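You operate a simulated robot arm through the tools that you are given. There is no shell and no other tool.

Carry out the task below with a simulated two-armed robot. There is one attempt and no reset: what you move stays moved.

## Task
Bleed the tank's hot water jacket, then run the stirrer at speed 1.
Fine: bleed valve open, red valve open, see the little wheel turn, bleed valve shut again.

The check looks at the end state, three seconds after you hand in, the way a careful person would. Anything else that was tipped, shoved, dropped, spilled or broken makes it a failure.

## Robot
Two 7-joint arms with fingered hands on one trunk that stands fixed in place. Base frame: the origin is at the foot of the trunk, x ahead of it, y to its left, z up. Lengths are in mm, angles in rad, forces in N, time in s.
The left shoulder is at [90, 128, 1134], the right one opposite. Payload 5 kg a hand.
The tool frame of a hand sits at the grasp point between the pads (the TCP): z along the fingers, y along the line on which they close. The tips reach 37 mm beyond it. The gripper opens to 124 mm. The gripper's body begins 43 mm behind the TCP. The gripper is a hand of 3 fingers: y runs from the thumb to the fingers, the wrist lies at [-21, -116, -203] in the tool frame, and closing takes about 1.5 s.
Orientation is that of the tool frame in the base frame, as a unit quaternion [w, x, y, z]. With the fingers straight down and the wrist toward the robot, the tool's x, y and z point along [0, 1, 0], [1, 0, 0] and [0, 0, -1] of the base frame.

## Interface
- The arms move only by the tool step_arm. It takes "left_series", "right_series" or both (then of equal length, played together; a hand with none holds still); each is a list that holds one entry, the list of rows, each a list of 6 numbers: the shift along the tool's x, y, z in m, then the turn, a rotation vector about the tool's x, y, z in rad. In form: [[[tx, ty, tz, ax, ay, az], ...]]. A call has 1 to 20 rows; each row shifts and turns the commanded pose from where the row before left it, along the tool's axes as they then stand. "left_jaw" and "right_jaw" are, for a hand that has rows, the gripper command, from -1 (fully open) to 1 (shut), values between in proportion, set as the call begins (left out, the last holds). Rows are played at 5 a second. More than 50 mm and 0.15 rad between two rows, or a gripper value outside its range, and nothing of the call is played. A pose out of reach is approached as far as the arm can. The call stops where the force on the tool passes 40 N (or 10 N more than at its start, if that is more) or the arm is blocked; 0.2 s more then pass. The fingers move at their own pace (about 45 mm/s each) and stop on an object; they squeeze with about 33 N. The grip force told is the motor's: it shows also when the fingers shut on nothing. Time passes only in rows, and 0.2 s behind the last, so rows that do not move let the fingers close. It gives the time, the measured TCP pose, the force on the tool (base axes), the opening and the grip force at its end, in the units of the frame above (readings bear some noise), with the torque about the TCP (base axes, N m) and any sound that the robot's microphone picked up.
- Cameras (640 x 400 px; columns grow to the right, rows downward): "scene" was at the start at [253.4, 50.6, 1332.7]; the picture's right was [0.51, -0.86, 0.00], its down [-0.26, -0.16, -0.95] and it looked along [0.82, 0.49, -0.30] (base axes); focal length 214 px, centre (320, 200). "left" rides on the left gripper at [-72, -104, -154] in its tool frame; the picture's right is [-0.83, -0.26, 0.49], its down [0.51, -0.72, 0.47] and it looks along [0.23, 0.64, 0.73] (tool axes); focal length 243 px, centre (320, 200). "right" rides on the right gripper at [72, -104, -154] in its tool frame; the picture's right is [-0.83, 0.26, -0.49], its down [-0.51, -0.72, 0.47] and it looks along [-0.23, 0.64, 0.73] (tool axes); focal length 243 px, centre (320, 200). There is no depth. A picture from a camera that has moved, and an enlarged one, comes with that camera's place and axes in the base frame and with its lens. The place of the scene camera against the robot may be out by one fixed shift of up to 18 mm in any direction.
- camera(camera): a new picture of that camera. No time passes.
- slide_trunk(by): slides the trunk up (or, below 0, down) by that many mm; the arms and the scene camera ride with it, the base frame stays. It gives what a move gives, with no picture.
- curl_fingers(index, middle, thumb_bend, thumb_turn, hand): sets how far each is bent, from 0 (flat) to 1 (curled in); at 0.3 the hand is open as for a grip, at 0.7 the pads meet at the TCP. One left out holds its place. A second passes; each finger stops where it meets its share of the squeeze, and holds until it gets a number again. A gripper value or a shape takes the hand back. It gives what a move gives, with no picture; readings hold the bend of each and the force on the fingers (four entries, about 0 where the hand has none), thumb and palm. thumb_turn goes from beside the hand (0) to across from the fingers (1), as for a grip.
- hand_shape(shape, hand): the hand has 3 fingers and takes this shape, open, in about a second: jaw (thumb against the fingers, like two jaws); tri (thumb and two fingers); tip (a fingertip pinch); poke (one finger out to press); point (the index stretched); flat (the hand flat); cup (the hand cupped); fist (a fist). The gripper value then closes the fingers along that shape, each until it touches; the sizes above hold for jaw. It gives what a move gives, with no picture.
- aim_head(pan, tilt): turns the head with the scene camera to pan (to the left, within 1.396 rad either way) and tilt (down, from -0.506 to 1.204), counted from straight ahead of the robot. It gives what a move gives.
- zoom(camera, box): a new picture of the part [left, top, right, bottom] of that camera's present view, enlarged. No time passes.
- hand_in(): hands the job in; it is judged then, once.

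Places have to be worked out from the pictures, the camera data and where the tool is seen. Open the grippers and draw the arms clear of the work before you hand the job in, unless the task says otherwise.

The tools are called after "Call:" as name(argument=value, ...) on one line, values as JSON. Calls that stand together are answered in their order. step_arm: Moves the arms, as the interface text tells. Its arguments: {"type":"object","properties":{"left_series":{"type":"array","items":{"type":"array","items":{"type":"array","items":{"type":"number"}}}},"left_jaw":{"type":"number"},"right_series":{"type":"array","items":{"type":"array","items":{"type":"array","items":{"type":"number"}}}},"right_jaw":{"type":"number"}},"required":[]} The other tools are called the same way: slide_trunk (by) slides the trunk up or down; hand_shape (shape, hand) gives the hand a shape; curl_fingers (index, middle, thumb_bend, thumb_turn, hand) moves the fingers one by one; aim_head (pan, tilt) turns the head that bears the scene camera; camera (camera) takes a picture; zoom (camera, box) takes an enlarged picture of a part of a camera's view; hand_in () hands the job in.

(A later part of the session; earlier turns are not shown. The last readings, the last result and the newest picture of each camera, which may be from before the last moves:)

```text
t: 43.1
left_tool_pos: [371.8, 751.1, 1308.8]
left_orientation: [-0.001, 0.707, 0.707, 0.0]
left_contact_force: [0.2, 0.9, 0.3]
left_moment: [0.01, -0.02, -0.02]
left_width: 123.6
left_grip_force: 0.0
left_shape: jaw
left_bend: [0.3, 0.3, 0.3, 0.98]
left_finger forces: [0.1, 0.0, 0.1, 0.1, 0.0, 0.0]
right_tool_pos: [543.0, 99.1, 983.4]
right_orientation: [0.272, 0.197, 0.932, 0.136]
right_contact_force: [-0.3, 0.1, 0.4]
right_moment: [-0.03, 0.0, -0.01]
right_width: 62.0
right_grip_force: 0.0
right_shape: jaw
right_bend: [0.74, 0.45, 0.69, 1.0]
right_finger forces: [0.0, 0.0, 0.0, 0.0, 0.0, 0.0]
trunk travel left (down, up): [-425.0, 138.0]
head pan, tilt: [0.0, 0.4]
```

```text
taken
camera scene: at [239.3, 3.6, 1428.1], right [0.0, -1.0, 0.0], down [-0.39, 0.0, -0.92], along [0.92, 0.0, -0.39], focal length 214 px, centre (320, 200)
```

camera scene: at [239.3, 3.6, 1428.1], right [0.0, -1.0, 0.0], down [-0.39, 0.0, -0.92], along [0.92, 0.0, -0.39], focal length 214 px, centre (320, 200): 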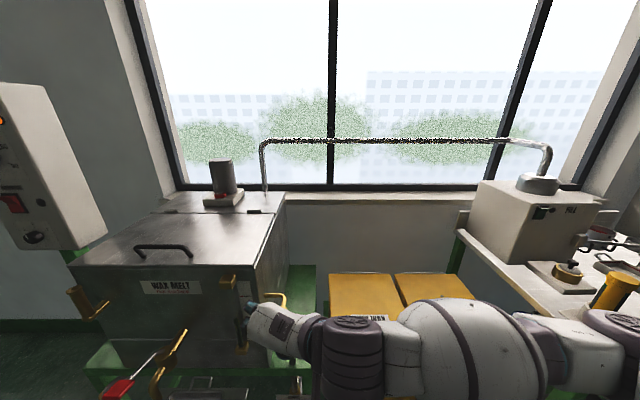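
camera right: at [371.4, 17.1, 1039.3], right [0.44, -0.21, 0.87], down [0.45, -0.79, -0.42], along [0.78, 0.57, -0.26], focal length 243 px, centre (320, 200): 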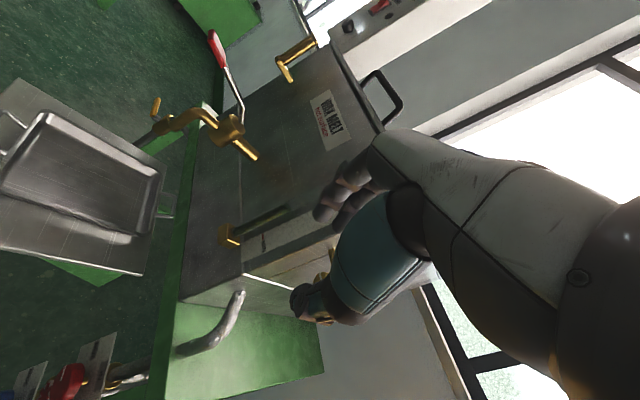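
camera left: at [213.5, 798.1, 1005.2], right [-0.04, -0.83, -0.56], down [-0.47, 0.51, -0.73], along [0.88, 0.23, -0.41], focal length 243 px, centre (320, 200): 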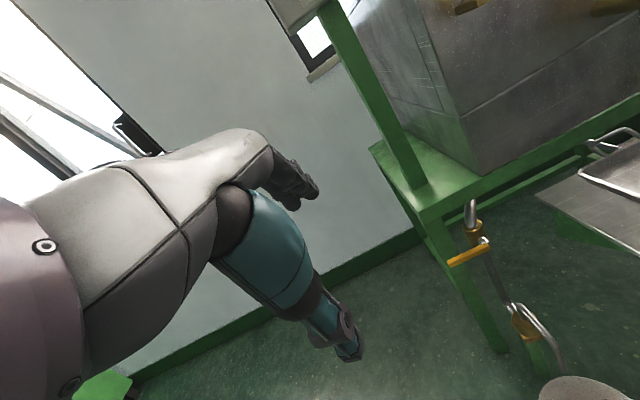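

The hand is at (543, 99, 983) and no longer at a limit. I go on to about (580, 100, 928) and then turn the jaw line square to the knob's axis.

Call:
step_arm(right_series=[[[-0.0016, -0.0041, 0.0329, 0, 0, 0], [-0.0016, -0.0041, 0.0329, 0, 0, 0], [0, 0, 0, 0, 0, -0.12], [0, 0, 0, 0, 0, -0.12], [0, 0, 0, 0, 0, -0.12], [0, 0, 0, 0, 0, 0], [0, 0, 0, 0, 0, 0]]])

Call:
camera(camera="right")

Call:
zoom(camera="scene", box=[210, 260, 330, 380])

```text
t: 44.7
left_tool_pos: [370.5, 751.0, 1308.9]
left_orientation: [0.0, 0.708, 0.707, 0.0]
left_contact_force: [-0.1, -0.1, -0.3]
left_moment: [-0.01, -0.01, 0.01]
left_width: 124.3
left_grip_force: 0.1
left_shape: jaw
left_bend: [0.3, 0.3, 0.3, 0.98]
left_finger forces: [0.0, 0.0, 0.1, 0.1, 0.0, 0.0]
right_tool_pos: [580.8, 100.6, 928.6]
right_orientation: [0.291, 0.026, 0.952, 0.085]
right_contact_force: [0.1, 0.3, 0.4]
right_moment: [0.01, 0.01, -0.01]
right_width: 62.1
right_grip_force: 0.1
right_shape: jaw
right_bend: [0.74, 0.45, 0.69, 1.0]
right_finger forces: [0.0, 0.1, 0.1, 0.1, 0.0, 0.0]
trunk travel left (down, up): [-425.0, 138.0]
head pan, tilt: [0.0, 0.4]
```

```text
taken
camera right: at [435.2, -17.5, 995.3], right [0.41, 0.1, 0.91], down [0.68, -0.69, -0.23], along [0.6, 0.72, -0.36], focal length 243 px, centre (320, 200)
```

right: 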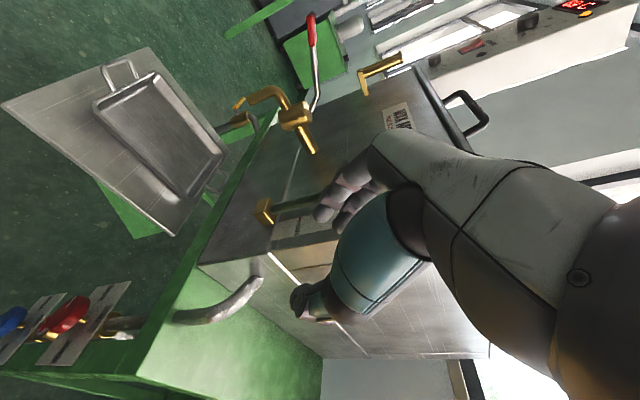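

```text
3.33 times, centred on (270, 320) of scene
camera zoom: at [239.8, 2.8, 1428.0], right [0.0, -1.0, 0.0], down [-0.39, 0.0, -0.92], along [0.92, 0.0, -0.39], focal length 715 px, centre (487, -200)
```

zoom: 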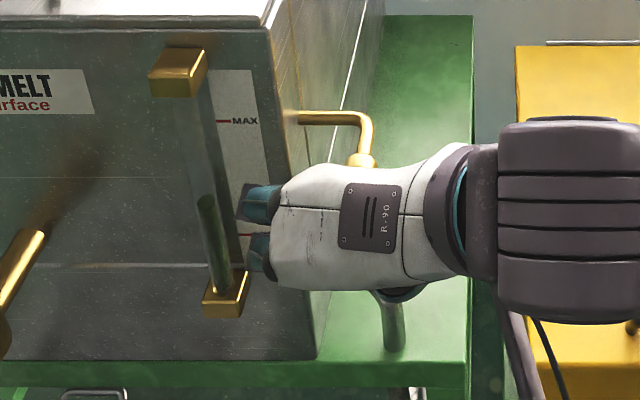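

The scene picture shows the finger knuckles not far from the sight glass and tank edge, so I'll pinch with the fingertips and roll the hand further clockwise so the knuckles stay clear. I pitch forward and roll in place.

Call:
step_arm(right_series=[[[0, 0, 0, 0, -0.14, 0], [0, 0, 0, 0, -0.14, 0], [0, 0, 0, -0.064, 0, 0.0764], [0, 0, 0, -0.064, 0, 0.0764], [0, 0, 0, -0.064, 0, 0.0764], [0, 0, 0, 0, 0, 0], [0, 0, 0, 0, 0, 0]]])

Call:
camera(camera="right")

Call:
zoom(camera="scene", box=[210, 260, 330, 380])

```text
t: 46.3
left_tool_pos: [370.5, 749.4, 1309.3]
left_orientation: [0.0, 0.707, 0.707, 0.0]
left_contact_force: [0.1, 0.4, -0.1]
left_moment: [0.06, 0.01, -0.03]
left_width: 123.9
left_grip_force: 0.1
left_shape: jaw
left_bend: [0.3, 0.3, 0.3, 0.98]
left_finger forces: [0.1, 0.0, 0.0, 0.0, 0.0, 0.0]
right_tool_pos: [621.6, 50.9, 961.7]
right_orientation: [0.369, 0.098, 0.9, 0.211]
right_contact_force: [0.6, 0.2, -0.8]
right_moment: [0.0, -0.01, 0.0]
right_width: 62.2
right_grip_force: 0.2
right_shape: jaw
right_bend: [0.74, 0.45, 0.69, 1.0]
right_finger forces: [0.1, 0.0, 0.1, 0.0, 0.0, 0.0]
right hand out of reach, approached as far as the arm can: row 2, 3, 4, 5
trunk travel left (down, up): [-425.0, 138.0]
head pan, tilt: [0.0, 0.4]
```

```text
taken
camera right: at [459.9, -65.6, 968.6], right [0.24, -0.2, 0.95], down [0.68, -0.67, -0.31], along [0.7, 0.72, -0.03], focal length 243 px, centre (320, 200)
```

right: 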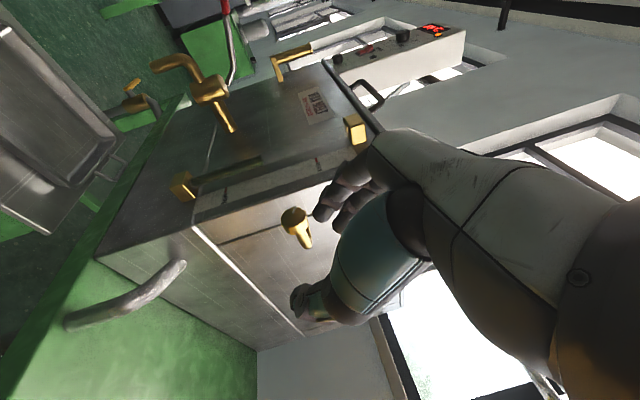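

```text
3.33 times, centred on (270, 320) of scene
camera zoom: at [239.3, 2.7, 1428.1], right [0.0, -1.0, 0.0], down [-0.39, 0.0, -0.92], along [0.92, 0.0, -0.39], focal length 715 px, centre (487, -200)
```

zoom: 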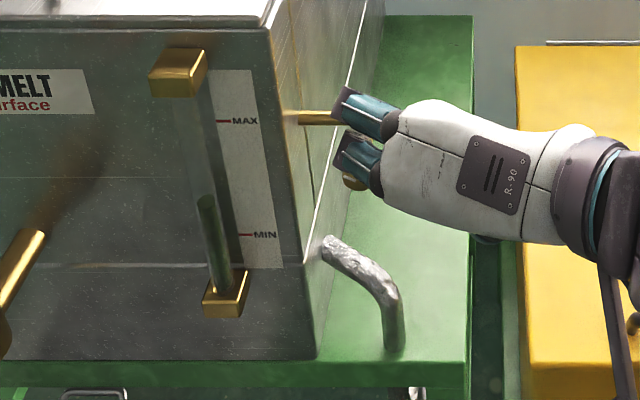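

The last rows ran out of reach and the hand slid aside to (622, 51, 962), touching nothing. I back off along the fingers, then line up with the knob axis again at this orientation to see if it can be held.

Call:
step_arm(right_series=[[[0, 0, -0.03, 0, 0, 0], [0, 0, -0.03, 0, 0, 0], [0, 0, -0.01, 0, 0, 0], [0.0135, 0.0152, 0.0117, 0, 0, 0], [0.0135, 0.0152, 0.0117, 0, 0, 0], [0, 0, 0, 0, 0, 0], [0, 0, 0, 0, 0, 0]]])

Call:
camera(camera="right")

```text
t: 47.9
left_tool_pos: [371.2, 750.4, 1308.4]
left_orientation: [0.0, 0.707, 0.707, 0.001]
left_contact_force: [-0.4, 0.2, 0.1]
left_moment: [-0.02, 0.0, 0.0]
left_width: 123.9
left_grip_force: 0.0
left_shape: jaw
left_bend: [0.3, 0.3, 0.3, 0.98]
left_finger forces: [0.0, 0.0, 0.0, 0.0, 0.0, 0.1]
right_tool_pos: [575.1, 57.2, 997.7]
right_orientation: [0.372, 0.1, 0.898, 0.212]
right_contact_force: [0.1, 0.9, -0.1]
right_moment: [0.02, -0.01, 0.01]
right_width: 62.3
right_grip_force: 0.1
right_shape: jaw
right_bend: [0.74, 0.45, 0.69, 1.0]
right_finger forces: [0.0, 0.1, 0.0, 0.1, 0.0, 0.1]
right hand out of reach, approached as far as the arm can: row 5
trunk travel left (down, up): [-425.0, 138.0]
head pan, tilt: [0.0, 0.4]
```

```text
taken
camera right: at [412.4, -57.7, 1002.4], right [0.24, -0.2, 0.95], down [0.68, -0.67, -0.31], along [0.7, 0.72, -0.03], focal length 243 px, centre (320, 200)
```

right: 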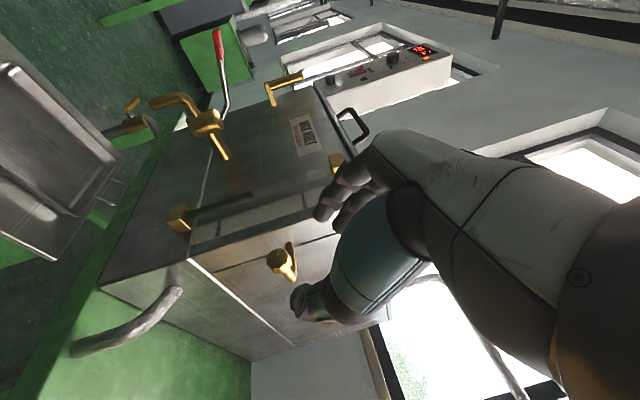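

At this trunk height the arm's leftward reach ends near y=57. I back off and lower the trunk 120 mm to open the arm's geometry, then try again.

Call:
step_arm(right_series=[[[0, 0, -0.03, 0, 0, 0], [0, 0, -0.03, 0, 0, 0], [0, 0, 0, 0, 0, 0]]])

Call:
slide_trunk(by=-120)

Call:
camera(camera="scene")

```text
t: 48.7
left_tool_pos: [371.6, 751.0, 1308.6]
left_orientation: [0.0, 0.707, 0.707, 0.001]
left_contact_force: [-0.3, -0.2, -0.7]
left_moment: [-0.02, 0.0, 0.01]
left_width: 123.9
left_grip_force: 0.0
left_shape: jaw
left_bend: [0.3, 0.3, 0.3, 0.98]
left_finger forces: [0.0, 0.0, 0.0, 0.1, 0.0, 0.0]
right_tool_pos: [536.1, 40.5, 1035.0]
right_orientation: [0.375, 0.1, 0.897, 0.212]
right_contact_force: [1.3, 0.2, 0.6]
right_moment: [0.01, 0.0, 0.02]
right_width: 62.4
right_grip_force: 0.1
right_shape: jaw
right_bend: [0.74, 0.45, 0.69, 1.0]
right_finger forces: [0.0, 0.0, 0.1, 0.0, 0.1, 0.0]
right hand out of reach, approached as far as the arm can: row 2
trunk travel left (down, up): [-425.0, 138.0]
head pan, tilt: [0.0, 0.4]
```

```text
t: 50.2
left_tool_pos: [371.7, 749.5, 1188.4]
left_orientation: [-0.001, 0.707, 0.707, 0.0]
left_contact_force: [-0.1, -0.4, 0.1]
left_moment: [-0.03, 0.0, 0.02]
left_width: 124.1
left_grip_force: 0.0
left_shape: jaw
left_bend: [0.3, 0.3, 0.3, 0.98]
left_finger forces: [0.0, 0.1, 0.1, 0.0, 0.1, 0.0]
right_tool_pos: [528.9, 41.9, 866.2]
right_orientation: [0.321, 0.111, 0.918, 0.206]
right_contact_force: [-0.2, 0.2, -0.2]
right_moment: [0.01, -0.02, 0.02]
right_width: 62.0
right_grip_force: 0.1
right_shape: jaw
right_bend: [0.74, 0.45, 0.69, 1.0]
right_finger forces: [0.1, 0.0, 0.0, 0.1, 0.0, 0.0]
trunk travel left (down, up): [-305.0, 258.0]
head pan, tilt: [0.0, 0.4]
```

```text
taken
camera scene: at [270.5, 2.8, 1304.3], right [0.0, -1.0, 0.0], down [-0.39, 0.0, -0.92], along [0.92, 0.0, -0.39], focal length 214 px, centre (320, 200)
```

scene: 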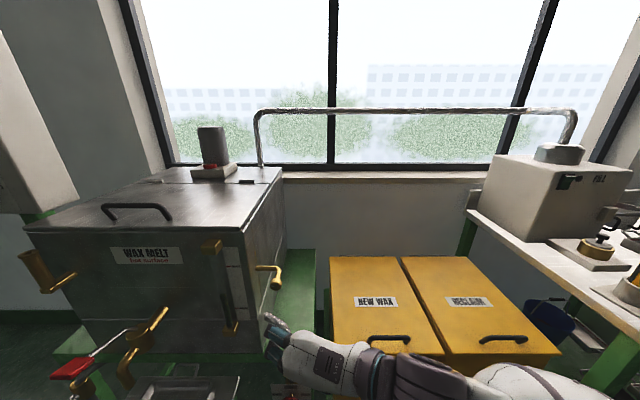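

The trunk is lower and the hand stands at (529, 42, 866), clear. I raise it to the knob's approach line and check whether this pose is now reachable.

Call:
step_arm(right_series=[[[-0.0209, 0.0181, -0.0152, 0, 0, 0], [-0.0209, 0.0181, -0.0152, 0, 0, 0], [-0.0209, 0.0181, -0.0152, 0, 0, 0], [-0.0209, 0.0181, -0.0152, 0, 0, 0], [-0.0123, 0.0159, 0.0195, 0, 0, 0], [0, 0, 0, 0, 0, 0], [0, 0, 0, 0, 0, 0]]])

Call:
camera(camera="right")

Call:
camera(camera="scene")

```text
t: 51.8
left_tool_pos: [370.9, 750.2, 1188.2]
left_orientation: [-0.001, 0.707, 0.707, 0.0]
left_contact_force: [0.4, 0.2, 0.0]
left_moment: [-0.05, 0.0, 0.0]
left_width: 123.7
left_grip_force: 0.1
left_shape: jaw
left_bend: [0.3, 0.3, 0.3, 0.98]
left_finger forces: [0.0, 0.0, 0.1, 0.0, 0.1, 0.1]
right_tool_pos: [586.3, 75.7, 986.3]
right_orientation: [0.32, 0.112, 0.918, 0.206]
right_contact_force: [1.3, -0.1, 0.0]
right_moment: [0.0, 0.03, -0.02]
right_width: 62.1
right_grip_force: 0.0
right_shape: jaw
right_bend: [0.74, 0.45, 0.69, 1.0]
right_finger forces: [0.0, 0.0, 0.1, 0.0, 0.1, 0.0]
right hand out of reach, approached as far as the arm can: row 1
trunk travel left (down, up): [-305.0, 258.0]
head pan, tilt: [0.0, 0.4]
```

```text
taken
camera right: at [424.9, -40.1, 1008.9], right [0.34, -0.2, 0.92], down [0.64, -0.67, -0.38], along [0.69, 0.72, -0.1], focal length 243 px, centre (320, 200)
```

right: 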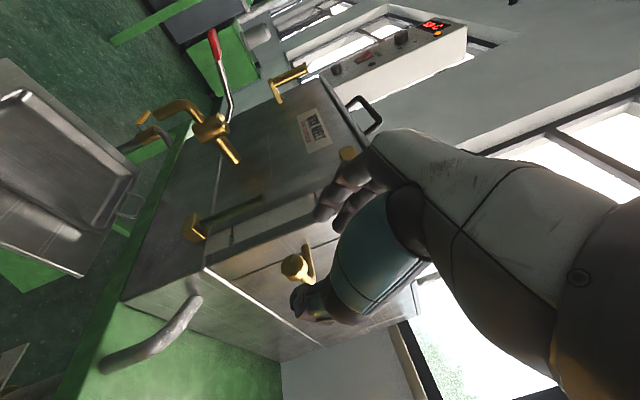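

```text
taken
camera scene: at [271.0, 3.1, 1304.2], right [0.0, -1.0, 0.0], down [-0.39, 0.0, -0.92], along [0.92, 0.0, -0.39], focal length 214 px, centre (320, 200)
```

scene: 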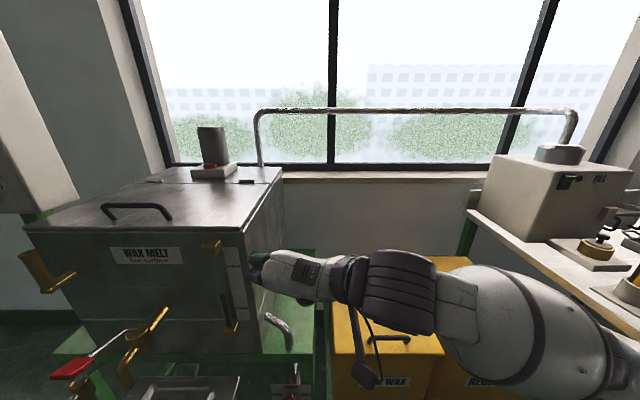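

The pose now holds at (586, 76, 986). I zoom to check how the fingertips line up with the knob.

Call:
zoom(camera="right", box=[250, 170, 370, 330])

Call:
zoom(camera="scene", box=[190, 200, 350, 340])

```text
2.50 times, centred on (310, 250) of right
camera zoom: at [424.9, -40.1, 1008.9], right [0.34, -0.2, 0.92], down [0.64, -0.67, -0.38], along [0.69, 0.72, -0.1], focal length 606 px, centre (345, 75)
```

zoom: 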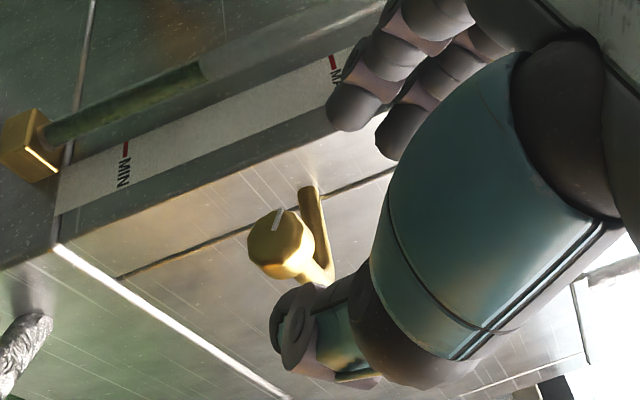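

```text
2.86 times, centred on (270, 270) of scene
camera zoom: at [271.0, 3.1, 1304.2], right [0.0, -1.0, 0.0], down [-0.39, 0.0, -0.92], along [0.92, 0.0, -0.39], focal length 613 px, centre (463, 0)
```

zoom: 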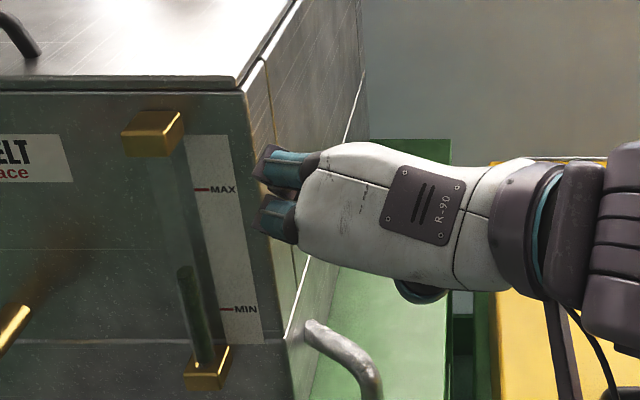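

The knob lies between thumb and fingertips; its face centre works out at about (626, 97, 932). Before gripping I test in free air how far the hand can roll clockwise about the knob's axis.

Call:
step_arm(right_series=[[[0, 0, 0, -0.1078, 0.01, 0.0889], [0, 0, 0, -0.1078, 0.01, 0.0889], [0, 0, 0, -0.1078, 0.01, 0.0889], [0, 0, 0, -0.1078, 0.01, 0.0889], [0, 0, 0, -0.1078, 0.01, 0.0889], [0, 0, 0, -0.1078, 0.01, 0.0889], [0, 0, 0, -0.1078, 0.01, 0.0889], [0, 0, 0, -0.1078, 0.01, 0.0889], [0, 0, 0, 0, 0, 0]]])

Call:
zoom(camera="right", box=[200, 120, 400, 320])

Call:
camera(camera="scene")

```text
t: 53.8
left_tool_pos: [373.0, 749.5, 1189.0]
left_orientation: [0.0, 0.707, 0.707, 0.0]
left_contact_force: [0.2, 0.3, -0.1]
left_moment: [-0.01, 0.02, -0.01]
left_width: 123.7
left_grip_force: 0.1
left_shape: jaw
left_bend: [0.3, 0.3, 0.3, 0.98]
left_finger forces: [0.1, 0.0, 0.1, 0.0, 0.0, 0.0]
right_tool_pos: [585.3, 75.6, 985.8]
right_orientation: [0.215, 0.266, 0.666, 0.663]
right_contact_force: [1.0, 0.2, 0.1]
right_moment: [0.01, 0.0, 0.0]
right_width: 62.0
right_grip_force: 0.0
right_shape: jaw
right_bend: [0.74, 0.45, 0.69, 1.0]
right_finger forces: [0.0, 0.0, 0.0, 0.0, 0.0, 0.0]
trunk travel left (down, up): [-305.0, 258.0]
head pan, tilt: [0.0, 0.4]
```

```text
2.00 times, centred on (300, 220) of right
camera zoom: at [425.5, 4.9, 890.5], right [0.34, -0.91, 0.22], down [0.64, 0.05, -0.77], along [0.69, 0.4, 0.6], focal length 485 px, centre (360, 160)
```

zoom: 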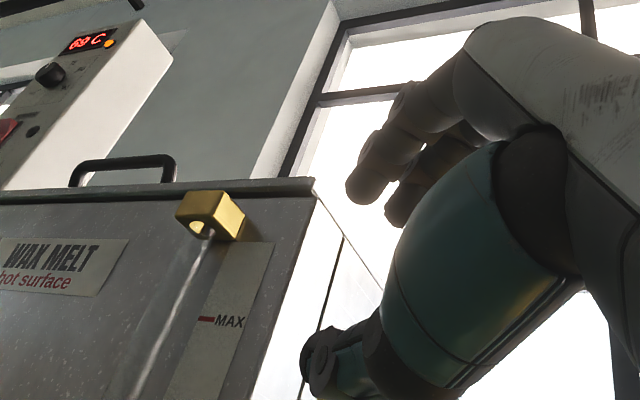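

```text
taken
camera scene: at [270.7, 2.4, 1304.2], right [0.0, -1.0, 0.0], down [-0.39, 0.0, -0.92], along [0.92, 0.0, -0.39], focal length 214 px, centre (320, 200)
```

scene: 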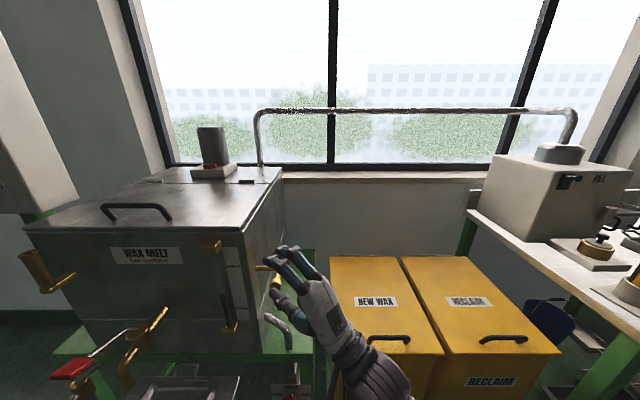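

The roll of 64 degrees clockwise works with the TCP held. I test 45 degrees further.

Call:
step_arm(right_series=[[[0, 0, 0, -0.1078, 0.01, 0.0889], [0, 0, 0, -0.1078, 0.01, 0.0889], [0, 0, 0, -0.1078, 0.01, 0.0889], [0, 0, 0, -0.1078, 0.01, 0.0889], [0, 0, 0, -0.1078, 0.01, 0.0889], [0, 0, 0, -0.1078, 0.01, 0.0889], [0, 0, 0, 0, 0, 0]]])

Call:
camera(camera="scene")

```text
t: 55.4
left_tool_pos: [371.6, 749.1, 1188.2]
left_orientation: [0.0, 0.707, 0.707, -0.001]
left_contact_force: [-0.7, 0.2, 0.1]
left_moment: [0.02, -0.02, -0.02]
left_width: 123.7
left_grip_force: 0.0
left_shape: jaw
left_bend: [0.3, 0.3, 0.3, 0.98]
left_finger forces: [0.1, 0.1, 0.0, 0.1, 0.1, 0.0]
right_tool_pos: [585.9, 75.6, 985.1]
right_orientation: [0.088, 0.328, 0.338, 0.878]
right_contact_force: [0.9, -0.5, -0.6]
right_moment: [0.0, 0.0, 0.01]
right_width: 61.9
right_grip_force: 0.0
right_shape: jaw
right_bend: [0.74, 0.45, 0.69, 1.0]
right_finger forces: [0.0, 0.0, 0.1, 0.0, 0.0, 0.0]
trunk travel left (down, up): [-305.0, 258.0]
head pan, tilt: [0.0, 0.4]
```

```text
taken
camera scene: at [270.7, 2.2, 1304.2], right [0.0, -1.0, 0.0], down [-0.39, 0.0, -0.92], along [0.92, 0.0, -0.39], focal length 214 px, centre (320, 200)
```

scene: 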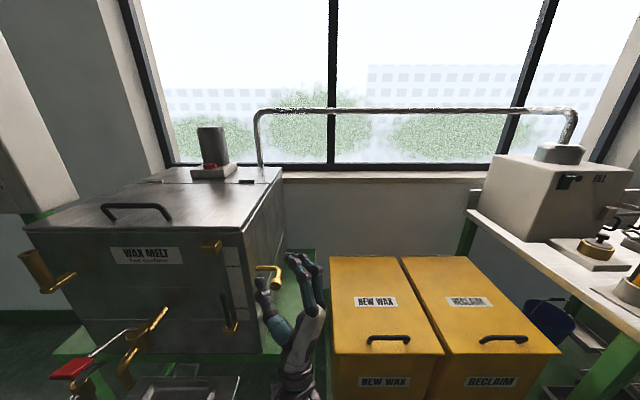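

The arm can sweep 112 degrees clockwise here without limit, so one stroke should turn the knob well. I roll back to the start angle and approach along the fingers to about 20 mm short.

Call:
step_arm(right_series=[[[0, 0, 0, 0.1078, -0.01, -0.0889], [0, 0, 0, 0.1078, -0.01, -0.0889], [0, 0, 0, 0.1078, -0.01, -0.0889], [0, 0, 0, 0.1078, -0.01, -0.0889], [0, 0, 0, 0.1078, -0.01, -0.0889], [0, 0, 0, 0.1078, -0.01, -0.0889], [0, 0, 0, 0.1078, -0.01, -0.0889], [0, 0, 0, 0.1078, -0.01, -0.0889], [0, 0, 0, 0.1078, -0.01, -0.0889], [0, 0, 0, 0.1078, -0.01, -0.0889], [0, 0, 0, 0.1078, -0.01, -0.0889], [0, 0, 0, 0.1078, -0.01, -0.0889], [0, 0, 0, 0.1078, -0.01, -0.0889], [0, 0, 0, 0.1078, -0.01, -0.0889], [0, 0, 0.018, 0, 0, 0], [0, 0, 0.018, 0, 0, 0], [0, 0, 0, 0, 0, 0]]])

Call:
zoom(camera="right", box=[250, 170, 370, 330])

Call:
zoom(camera="scene", box=[190, 200, 350, 340])

```text
t: 59.0
left_tool_pos: [371.5, 749.2, 1187.9]
left_orientation: [0.0, 0.708, 0.707, 0.0]
left_contact_force: [-0.4, -0.7, -0.6]
left_moment: [0.05, -0.02, -0.02]
left_width: 123.9
left_grip_force: 0.0
left_shape: jaw
left_bend: [0.3, 0.3, 0.3, 0.98]
left_finger forces: [0.0, 0.1, 0.0, 0.1, 0.0, 0.0]
right_tool_pos: [607.7, 86.6, 961.0]
right_orientation: [0.322, 0.114, 0.917, 0.206]
right_contact_force: [0.5, -0.4, -0.7]
right_moment: [0.01, -0.02, 0.05]
right_width: 62.2
right_grip_force: 0.0
right_shape: jaw
right_bend: [0.74, 0.45, 0.69, 1.0]
right_finger forces: [0.0, 0.1, 0.0, 0.0, 0.0, 0.0]
trunk travel left (down, up): [-305.0, 258.0]
head pan, tilt: [0.0, 0.4]
```

```text
2.50 times, centred on (310, 250) of right
camera zoom: at [447.4, -29.4, 983.3], right [0.34, -0.2, 0.92], down [0.64, -0.67, -0.38], along [0.69, 0.72, -0.1], focal length 606 px, centre (345, 75)
```

zoom: 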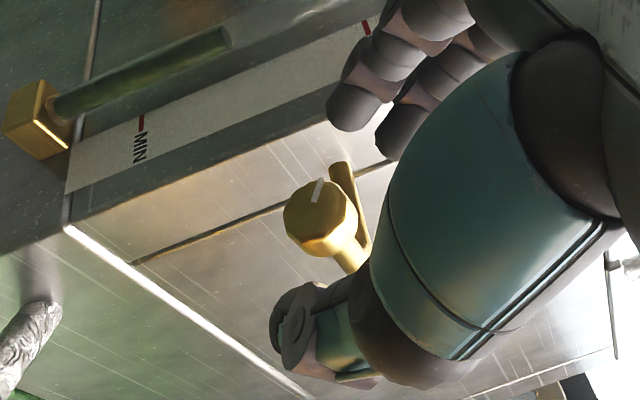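

```text
2.86 times, centred on (270, 270) of scene
camera zoom: at [270.3, 2.8, 1304.3], right [0.0, -1.0, 0.0], down [-0.39, 0.0, -0.92], along [0.92, 0.0, -0.39], focal length 613 px, centre (463, 0)
```

zoom: 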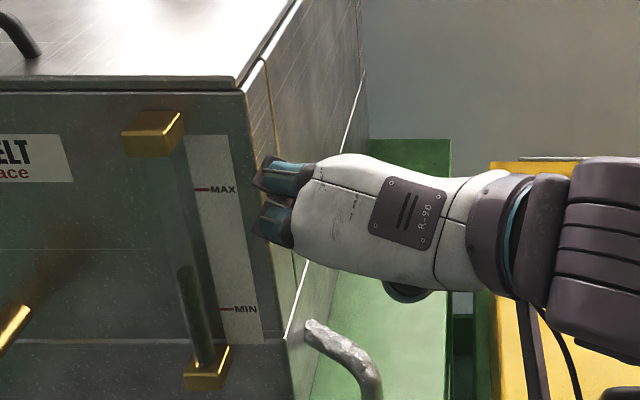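

The knob sits on the line between thumb and fingers, about 40 mm ahead of the TCP. I go 22 mm further and close the hand on it.

Call:
step_arm(right_series=[[[0, 0, 0.011, 0, 0, 0], [0, 0, 0.011, 0, 0, 0], [0, 0, 0, 0, 0, 0]]])

Call:
zoom(camera="right", box=[250, 170, 370, 330])

Call:
step_arm(right_series=[[[0, 0, 0, 0, 0, 0], [0, 0, 0, 0, 0, 0], [0, 0, 0, 0, 0, 0], [0, 0, 0, 0, 0, 0], [0, 0, 0, 0, 0, 0], [0, 0, 0, 0, 0, 0]]], right_jaw=1.0)

Call:
zoom(camera="right", box=[250, 170, 370, 330])

```text
t: 59.8
left_tool_pos: [371.9, 750.5, 1188.4]
left_orientation: [0.0, 0.707, 0.707, 0.0]
left_contact_force: [-0.4, 0.6, 0.2]
left_moment: [0.0, -0.01, -0.02]
left_width: 123.9
left_grip_force: 0.1
left_shape: jaw
left_bend: [0.3, 0.3, 0.3, 0.98]
left_finger forces: [0.0, 0.0, 0.1, 0.0, 0.1, 0.0]
right_tool_pos: [622.0, 92.5, 944.6]
right_orientation: [0.321, 0.112, 0.917, 0.207]
right_contact_force: [0.5, 0.3, -0.8]
right_moment: [-0.02, 0.03, -0.04]
right_width: 62.2
right_grip_force: 0.1
right_shape: jaw
right_bend: [0.74, 0.45, 0.69, 1.0]
right_finger forces: [0.0, 0.0, 0.1, 0.0, 0.0, 0.1]
trunk travel left (down, up): [-305.0, 258.0]
head pan, tilt: [0.0, 0.4]
```

```text
2.50 times, centred on (310, 250) of right
camera zoom: at [461.7, -22.4, 967.0], right [0.34, -0.2, 0.92], down [0.64, -0.67, -0.38], along [0.69, 0.72, -0.1], focal length 606 px, centre (345, 75)
```

zoom: 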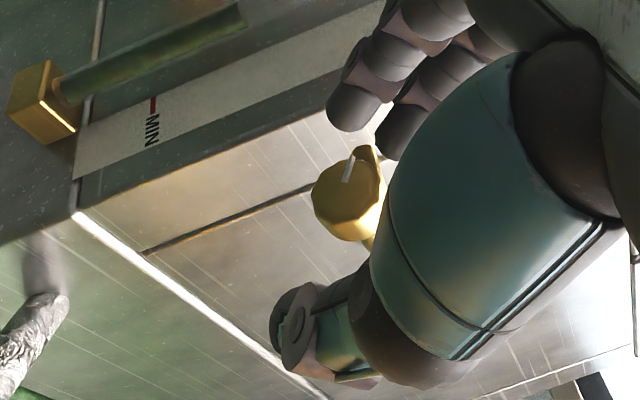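

```text
t: 61.2
left_tool_pos: [371.5, 750.8, 1187.9]
left_orientation: [0.0, 0.707, 0.707, 0.001]
left_contact_force: [-0.2, -0.1, 0.0]
left_moment: [0.02, -0.03, 0.01]
left_width: 124.0
left_grip_force: 0.0
left_shape: jaw
left_bend: [0.3, 0.3, 0.3, 0.98]
left_finger forces: [0.0, 0.0, 0.1, 0.0, 0.0, 0.1]
right_tool_pos: [623.4, 92.7, 943.9]
right_orientation: [0.321, 0.113, 0.917, 0.206]
right_contact_force: [3.2, -1.7, -5.5]
right_moment: [-0.08, 0.09, -0.13]
right_width: 15.6
right_grip_force: 33.5
right_shape: jaw
right_bend: [0.72, 0.65, 0.74, 1.0]
right_finger forces: [18.3, 7.7, 0.1, 0.0, 30.4, 0.0]
trunk travel left (down, up): [-305.0, 258.0]
head pan, tilt: [0.0, 0.4]
```

```text
2.50 times, centred on (310, 250) of right
camera zoom: at [462.6, -22.7, 966.4], right [0.35, -0.2, 0.92], down [0.64, -0.67, -0.38], along [0.69, 0.72, -0.1], focal length 606 px, centre (345, 75)
```

zoom: 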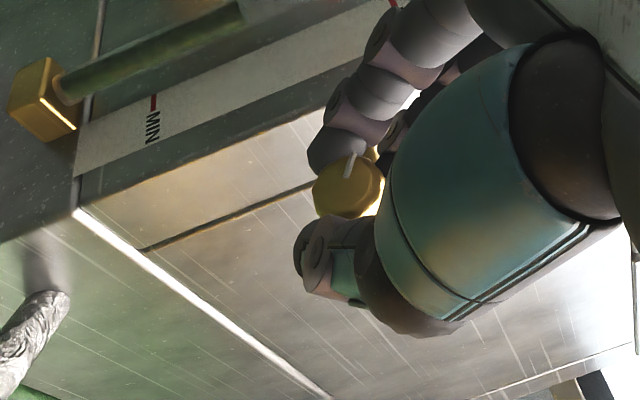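

The hand holds the knob (thumb 30 N, fingers 26 N). I try a small clockwise turn of 0.2 rad about the knob's axis and watch the torque.

Call:
step_arm(right_series=[[[-0.0001, -0.00124, 5e-05, -0.077, 0.0075, 0.0635], [-0.0001, -0.00124, 5e-05, -0.077, 0.0075, 0.0635], [0, 0, 0, 0, 0, 0]]])

Call:
zoom(camera="right", box=[280, 180, 360, 280])

```text
t: 62.0
left_tool_pos: [372.0, 748.3, 1188.9]
left_orientation: [0.0, 0.707, 0.708, 0.0]
left_contact_force: [-0.6, 0.7, 0.1]
left_moment: [-0.04, -0.07, 0.01]
left_width: 123.7
left_grip_force: 0.1
left_shape: jaw
left_bend: [0.3, 0.3, 0.3, 0.98]
left_finger forces: [0.0, 0.0, 0.1, 0.1, 0.1, 0.0]
right_tool_pos: [622.7, 90.8, 943.1]
right_orientation: [0.308, 0.144, 0.893, 0.296]
right_contact_force: [2.1, -7.3, -9.4]
right_moment: [-0.19, 0.24, -0.21]
right_width: 15.3
right_grip_force: 33.4
right_shape: jaw
right_bend: [0.72, 0.72, 0.74, 1.0]
right_finger forces: [17.3, 8.2, 0.1, 0.0, 35.6, 0.1]
trunk travel left (down, up): [-305.0, 258.0]
head pan, tilt: [0.0, 0.4]
```

```text
4.00 times, centred on (320, 230) of right
camera zoom: at [462.9, -26.5, 941.8], right [0.34, -0.38, 0.86], down [0.64, -0.58, -0.51], along [0.69, 0.72, 0.04], focal length 970 px, centre (320, 80)
```

zoom: 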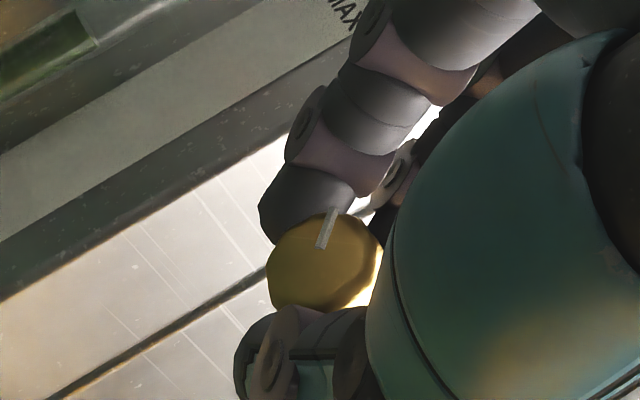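

The torque stays small and the pointer seems to move with the hand. I turn 0.5 rad more.

Call:
step_arm(right_series=[[[-0.0001, -0.00124, 5e-05, -0.077, 0.0075, 0.0635], [-0.0001, -0.00124, 5e-05, -0.077, 0.0075, 0.0635], [-0.0001, -0.00124, 5e-05, -0.077, 0.0075, 0.0635], [-0.0001, -0.00124, 5e-05, -0.077, 0.0075, 0.0635], [-0.0001, -0.00124, 5e-05, -0.077, 0.0075, 0.0635], [0, 0, 0, 0, 0, 0]]])

Call:
zoom(camera="right", box=[280, 180, 360, 280])

Call:
zoom(camera="scene", box=[190, 200, 350, 340])

```text
t: 63.4
left_tool_pos: [372.8, 749.8, 1188.6]
left_orientation: [-0.001, 0.707, 0.707, -0.001]
left_contact_force: [-0.4, 0.8, -0.2]
left_moment: [0.01, 0.0, 0.02]
left_width: 124.1
left_grip_force: 0.0
left_shape: jaw
left_bend: [0.3, 0.3, 0.3, 0.98]
left_finger forces: [0.0, 0.0, 0.0, 0.1, 0.0, 0.0]
right_tool_pos: [624.0, 87.2, 938.1]
right_orientation: [0.262, 0.216, 0.791, 0.509]
right_contact_force: [1.0, -7.4, -15.0]
right_moment: [-0.27, 0.39, -0.14]
right_width: 15.4
right_grip_force: 32.3
right_shape: jaw
right_bend: [0.73, 0.72, 0.73, 1.0]
right_finger forces: [15.3, 9.8, 0.0, 0.0, 36.7, 0.0]
trunk travel left (down, up): [-305.0, 258.0]
head pan, tilt: [0.0, 0.4]
```

```text
4.00 times, centred on (320, 230) of right
camera zoom: at [463.6, -15.6, 880.7], right [0.35, -0.74, 0.57], down [0.63, -0.26, -0.73], along [0.69, 0.61, 0.38], focal length 970 px, centre (320, 80)
```

zoom: 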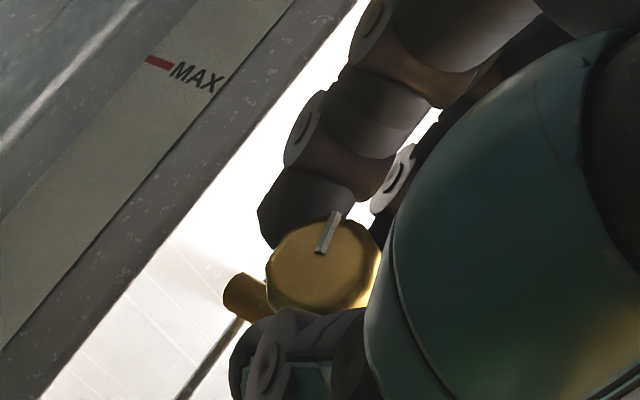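

```text
2.86 times, centred on (270, 270) of scene
camera zoom: at [272.0, 2.0, 1303.9], right [0.0, -1.0, 0.0], down [-0.39, 0.0, -0.92], along [0.92, 0.0, -0.39], focal length 613 px, centre (463, 0)
```

zoom: 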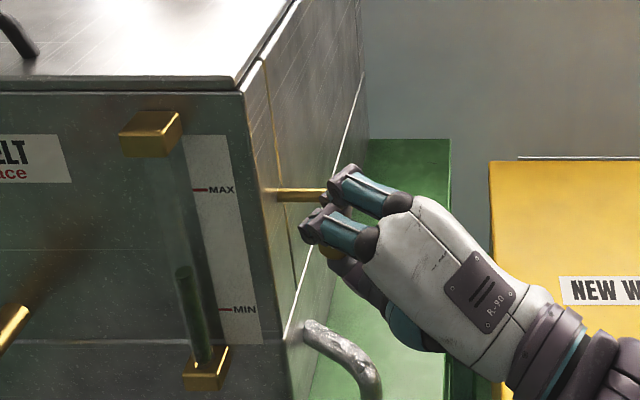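

The knob turns with the hand; about 40 degrees so far. A sideways load of 17 N has built up, so I add a small correction and turn on by 0.5 rad.

Call:
step_arm(right_series=[[[-0.0002, -0.0022, 0, 0, 0, 0], [-0.0001, -0.0015, 5e-05, -0.077, 0.0075, 0.0635], [-0.0001, -0.0015, 5e-05, -0.077, 0.0075, 0.0635], [-0.0001, -0.0015, 5e-05, -0.077, 0.0075, 0.0635], [-0.0001, -0.0015, 5e-05, -0.077, 0.0075, 0.0635], [-0.0001, -0.0015, 5e-05, -0.077, 0.0075, 0.0635], [0, 0, 0, 0, 0, 0]]])

Call:
zoom(camera="right", box=[280, 180, 360, 280])

```text
t: 65.0
left_tool_pos: [372.1, 751.2, 1187.1]
left_orientation: [0.0, 0.707, 0.707, -0.001]
left_contact_force: [0.3, -0.2, 0.2]
left_moment: [-0.01, -0.03, -0.01]
left_width: 123.9
left_grip_force: 0.1
left_shape: jaw
left_bend: [0.3, 0.3, 0.3, 0.98]
left_finger forces: [0.0, 0.1, 0.1, 0.0, 0.1, 0.1]
right_tool_pos: [624.4, 86.1, 927.4]
right_orientation: [0.2, 0.273, 0.641, 0.689]
right_contact_force: [0.7, 11.9, -11.6]
right_moment: [-0.48, 0.41, 0.2]
right_width: 16.0
right_grip_force: 33.0
right_shape: jaw
right_bend: [0.72, 0.65, 0.74, 1.0]
right_finger forces: [22.6, 8.6, 0.0, 0.0, 29.5, 0.0]
trunk travel left (down, up): [-305.0, 258.0]
head pan, tilt: [0.0, 0.4]
```

```text
4.00 times, centred on (320, 230) of right
camera zoom: at [462.9, 23.3, 829.1], right [0.35, -0.93, 0.15], down [0.63, 0.12, -0.76], along [0.69, 0.36, 0.63], focal length 970 px, centre (320, 80)
```

zoom: 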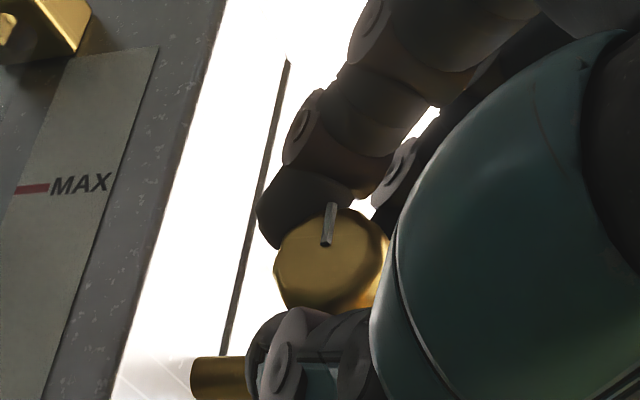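

The pointer now points up (about 86 degrees), while the hand has turned a little further, and the torque rose to 0.48 N·m, so this may be the end stop. I turn 0.15 rad more to confirm.

Call:
step_arm(right_series=[[[-0.0001, -0.0012, 5e-05, -0.0578, 0.0056, 0.0476], [-0.0001, -0.0012, 5e-05, -0.0578, 0.0056, 0.0476], [0, 0, 0, 0, 0, 0]]])

Call:
zoom(camera="right", box=[280, 180, 360, 280])

```text
t: 65.8
left_tool_pos: [371.8, 751.9, 1187.3]
left_orientation: [0.0, 0.707, 0.707, 0.0]
left_contact_force: [0.1, 0.9, 0.3]
left_moment: [-0.05, 0.0, 0.0]
left_width: 123.9
left_grip_force: 0.0
left_shape: jaw
left_bend: [0.3, 0.3, 0.3, 0.98]
left_finger forces: [0.0, 0.0, 0.2, 0.1, 0.0, 0.1]
right_tool_pos: [622.5, 88.8, 925.7]
right_orientation: [0.18, 0.288, 0.588, 0.734]
right_contact_force: [-6.7, 14.1, -16.5]
right_moment: [-0.7, 0.55, 0.37]
right_width: 15.9
right_grip_force: 32.6
right_shape: jaw
right_bend: [0.72, 0.66, 0.74, 1.0]
right_finger forces: [23.0, 7.4, 0.0, 0.0, 33.4, 0.0]
trunk travel left (down, up): [-305.0, 258.0]
head pan, tilt: [0.0, 0.4]
```

```text
4.00 times, centred on (320, 230) of right
camera zoom: at [463.4, 40.0, 818.8], right [0.35, -0.94, 0.01], down [0.63, 0.23, -0.74], along [0.69, 0.26, 0.67], focal length 970 px, centre (320, 80)
```

zoom: 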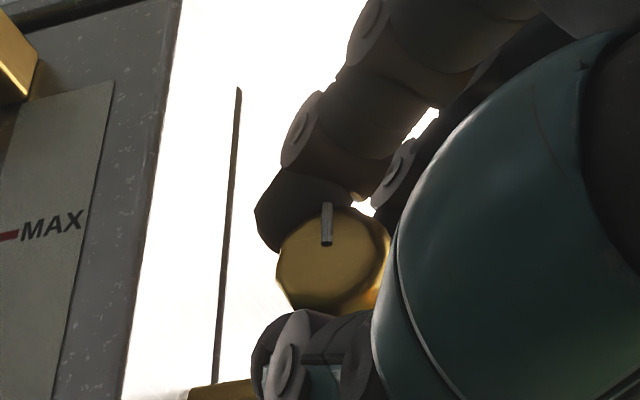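

The pointer stays straight up at 90 degrees with torque rising, so that is the end stop: the bleed valve is open (quarter turn). I open the hand and back away along the fingers.

Call:
step_arm(right_series=[[[0, 0, 0, 0, 0, 0], [0, 0, 0, 0, 0, 0], [0, 0, 0, 0, 0, 0], [0, 0, 0, 0, 0, 0], [0, 0, -0.02, 0, 0, 0], [0, 0, -0.04, 0, 0, 0], [0, 0, -0.04, 0, 0, 0], [0, 0, 0, 0, 0, 0]]], right_jaw=0.0)

Call:
zoom(camera="scene", box=[190, 200, 350, 340])

Call:
camera(camera="right")

```text
t: 67.6
left_tool_pos: [371.6, 749.7, 1188.7]
left_orientation: [0.001, 0.707, 0.707, 0.001]
left_contact_force: [0.0, 1.0, -0.3]
left_moment: [-0.04, 0.02, 0.01]
left_width: 123.7
left_grip_force: 0.0
left_shape: jaw
left_bend: [0.3, 0.3, 0.3, 0.98]
left_finger forces: [0.0, 0.0, 0.0, 0.1, 0.1, 0.0]
right_tool_pos: [559.1, 10.0, 911.7]
right_orientation: [0.18, 0.288, 0.587, 0.735]
right_contact_force: [0.5, 0.2, -0.6]
right_moment: [0.03, -0.04, -0.06]
right_width: 61.4
right_grip_force: 0.0
right_shape: jaw
right_bend: [0.74, 0.45, 0.69, 1.0]
right_finger forces: [0.0, 0.0, 0.0, 0.0, 0.0, 0.0]
trunk travel left (down, up): [-305.0, 258.0]
head pan, tilt: [0.0, 0.4]
```

```text
2.86 times, centred on (270, 270) of scene
camera zoom: at [271.3, 3.2, 1304.1], right [0.0, -1.0, 0.0], down [-0.39, 0.0, -0.92], along [0.92, 0.0, -0.39], focal length 613 px, centre (463, 0)
```

zoom: 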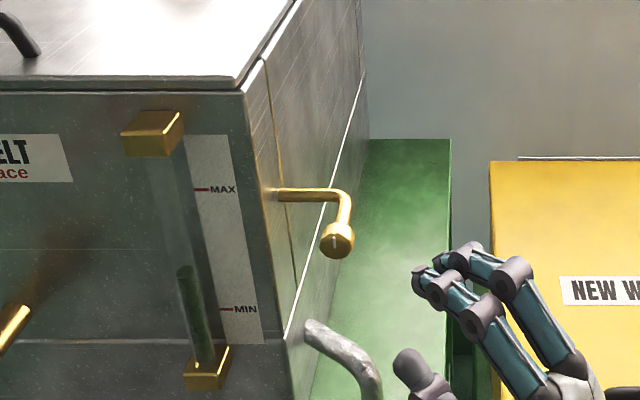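

```text
taken
camera right: at [398.1, -37.4, 803.8], right [0.35, -0.94, 0.01], down [0.64, 0.23, -0.74], along [0.69, 0.26, 0.68], focal length 243 px, centre (320, 200)
```

right: 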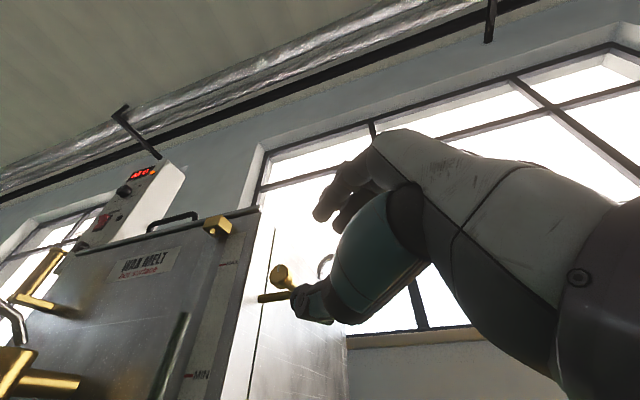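

The scene zoom shows the bleed knob's line straight up and the hand clear. Next is the red IN valve: I draw the right hand back a bit more and slide the trunk down to work at z≈484.

Call:
step_arm(right_series=[[[0, 0, -0.035, 0, 0, 0], [0, 0, -0.035, 0, 0, 0], [0, 0, 0, 0, 0, 0]]])

Call:
slide_trunk(by=-150)

Call:
aim_head(pan=0.1, tilt=0.9)

Call:
camera(camera="scene")

```text
t: 68.4
left_tool_pos: [372.1, 749.2, 1188.4]
left_orientation: [0.0, 0.707, 0.707, 0.0]
left_contact_force: [-0.2, 0.5, -0.3]
left_moment: [-0.05, 0.0, -0.01]
left_width: 124.0
left_grip_force: 0.0
left_shape: jaw
left_bend: [0.3, 0.3, 0.3, 0.98]
left_finger forces: [0.0, 0.1, 0.0, 0.0, 0.0, 0.0]
right_tool_pos: [514.6, -42.5, 899.8]
right_orientation: [0.18, 0.288, 0.587, 0.735]
right_contact_force: [0.4, -0.1, -0.1]
right_moment: [0.02, 0.02, 0.0]
right_width: 61.4
right_grip_force: 0.0
right_shape: jaw
right_bend: [0.74, 0.45, 0.69, 1.0]
right_finger forces: [0.0, 0.0, 0.0, 0.0, 0.0, 0.0]
trunk travel left (down, up): [-305.0, 258.0]
head pan, tilt: [0.0, 0.4]
```

```text
t: 70.1
left_tool_pos: [371.7, 749.7, 1038.0]
left_orientation: [0.0, 0.707, 0.708, 0.0]
left_contact_force: [0.4, 0.7, 0.2]
left_moment: [0.0, -0.01, -0.01]
left_width: 124.0
left_grip_force: 0.2
left_shape: jaw
left_bend: [0.3, 0.3, 0.3, 0.98]
left_finger forces: [0.0, 0.0, 0.0, 0.1, 0.1, 0.0]
right_tool_pos: [515.6, -43.1, 753.4]
right_orientation: [0.18, 0.288, 0.587, 0.735]
right_contact_force: [-0.6, 0.9, -0.2]
right_moment: [0.01, 0.01, 0.02]
right_width: 61.3
right_grip_force: 0.1
right_shape: jaw
right_bend: [0.74, 0.45, 0.69, 1.0]
right_finger forces: [0.0, 0.0, 0.1, 0.0, 0.0, 0.0]
trunk travel left (down, up): [-155.0, 408.0]
head pan, tilt: [0.0, 0.4]
```

```text
t: 71.0
left_tool_pos: [370.6, 750.0, 1039.0]
left_orientation: [0.001, 0.707, 0.707, 0.0]
left_contact_force: [0.2, 1.3, -0.3]
left_moment: [0.03, 0.01, -0.03]
left_width: 124.1
left_grip_force: 0.0
left_shape: jaw
left_bend: [0.3, 0.3, 0.3, 0.98]
left_finger forces: [0.1, 0.0, 0.1, 0.0, 0.1, 0.0]
right_tool_pos: [515.2, -43.2, 751.8]
right_orientation: [0.18, 0.288, 0.587, 0.735]
right_contact_force: [0.1, 1.1, 0.1]
right_moment: [-0.01, -0.03, -0.05]
right_width: 61.5
right_grip_force: 0.1
right_shape: jaw
right_bend: [0.74, 0.45, 0.69, 1.0]
right_finger forces: [0.1, 0.0, 0.0, 0.0, 0.1, 0.0]
trunk travel left (down, up): [-155.0, 408.0]
head pan, tilt: [0.099, 0.901]
```

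```text
taken
camera scene: at [303.1, 10.3, 1094.6], right [0.1, -1.0, 0.0], down [-0.78, -0.08, -0.62], along [0.62, 0.06, -0.78], focal length 214 px, centre (320, 200)
```

scene: 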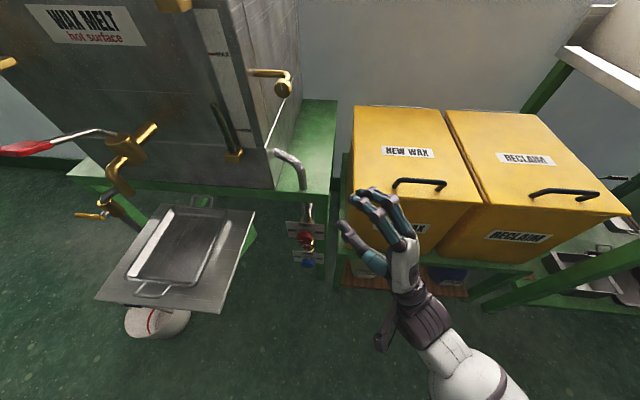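

The hand is well placed at the lower right, clear of the bin. I lower the trunk another 140 mm and turn the fingers more straight ahead so the hand will stay in front of the bin and the plate.

Call:
slide_trunk(by=-140)

Call:
step_arm(right_series=[[[0, 0, 0, -0.0297, -0.1352, -0.0203], [0, 0, 0, -0.0297, -0.1352, -0.0203], [0, 0, 0, -0.0297, -0.1352, -0.0203], [0, 0, 0, -0.0297, -0.1352, -0.0203], [0, 0, 0, 0, 0, 0], [0, 0, 0, 0, 0, 0]]], right_jaw=-0.5)

Call:
camera(camera="scene")

Call:
camera(camera="right")

```text
t: 72.7
left_tool_pos: [370.0, 751.2, 897.6]
left_orientation: [0.0, 0.708, 0.707, -0.001]
left_contact_force: [-0.5, -0.6, -0.4]
left_moment: [0.01, 0.01, -0.03]
left_width: 123.8
left_grip_force: 0.1
left_shape: jaw
left_bend: [0.3, 0.3, 0.3, 0.98]
left_finger forces: [0.0, 0.0, 0.0, 0.1, 0.0, 0.0]
right_tool_pos: [514.5, -44.5, 610.8]
right_orientation: [0.18, 0.288, 0.587, 0.735]
right_contact_force: [-0.2, -0.3, -0.6]
right_moment: [-0.01, -0.01, -0.02]
right_width: 61.9
right_grip_force: 0.0
right_shape: jaw
right_bend: [0.74, 0.45, 0.69, 1.0]
right_finger forces: [0.0, 0.0, 0.0, 0.0, 0.1, 0.2]
trunk travel left (down, up): [-15.0, 548.0]
head pan, tilt: [0.099, 0.901]
```

```text
t: 74.1
left_tool_pos: [371.3, 749.9, 899.1]
left_orientation: [0.0, 0.707, 0.707, 0.0]
left_contact_force: [0.6, 0.2, -0.6]
left_moment: [0.01, 0.02, 0.01]
left_width: 123.8
left_grip_force: 0.0
left_shape: jaw
left_bend: [0.3, 0.3, 0.3, 0.98]
left_finger forces: [0.0, 0.0, 0.0, 0.0, 0.0, 0.0]
right_tool_pos: [553.8, -165.2, 617.6]
right_orientation: [0.367, 0.437, 0.486, 0.662]
right_contact_force: [-0.3, 0.3, -0.8]
right_moment: [0.04, 0.0, -0.02]
right_width: 92.9
right_grip_force: 0.0
right_shape: jaw
right_bend: [0.27, 0.36, 0.55, 0.99]
right_finger forces: [0.0, 0.0, 0.1, 0.1, 0.0, 0.0]
right hand out of reach, approached as far as the arm can: row 2, 3, 4
trunk travel left (down, up): [-15.0, 548.0]
head pan, tilt: [0.099, 0.901]
```

```text
taken
camera scene: at [348.6, 10.3, 948.3], right [0.1, -1.0, 0.0], down [-0.78, -0.08, -0.62], along [0.62, 0.06, -0.78], focal length 214 px, centre (320, 200)
```

scene: 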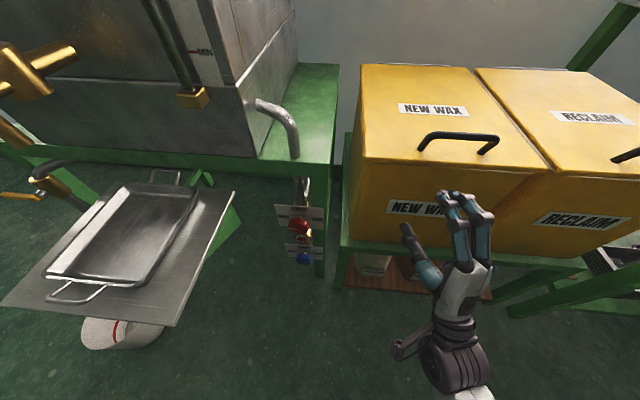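

```text
taken
camera right: at [391.3, -121.4, 510.9], right [-0.19, -0.98, 0.0], down [0.66, -0.12, -0.74], along [0.73, -0.14, 0.67], focal length 243 px, centre (320, 200)
```

right: 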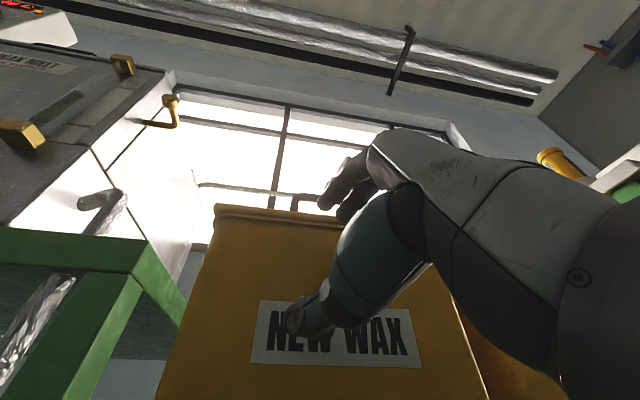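

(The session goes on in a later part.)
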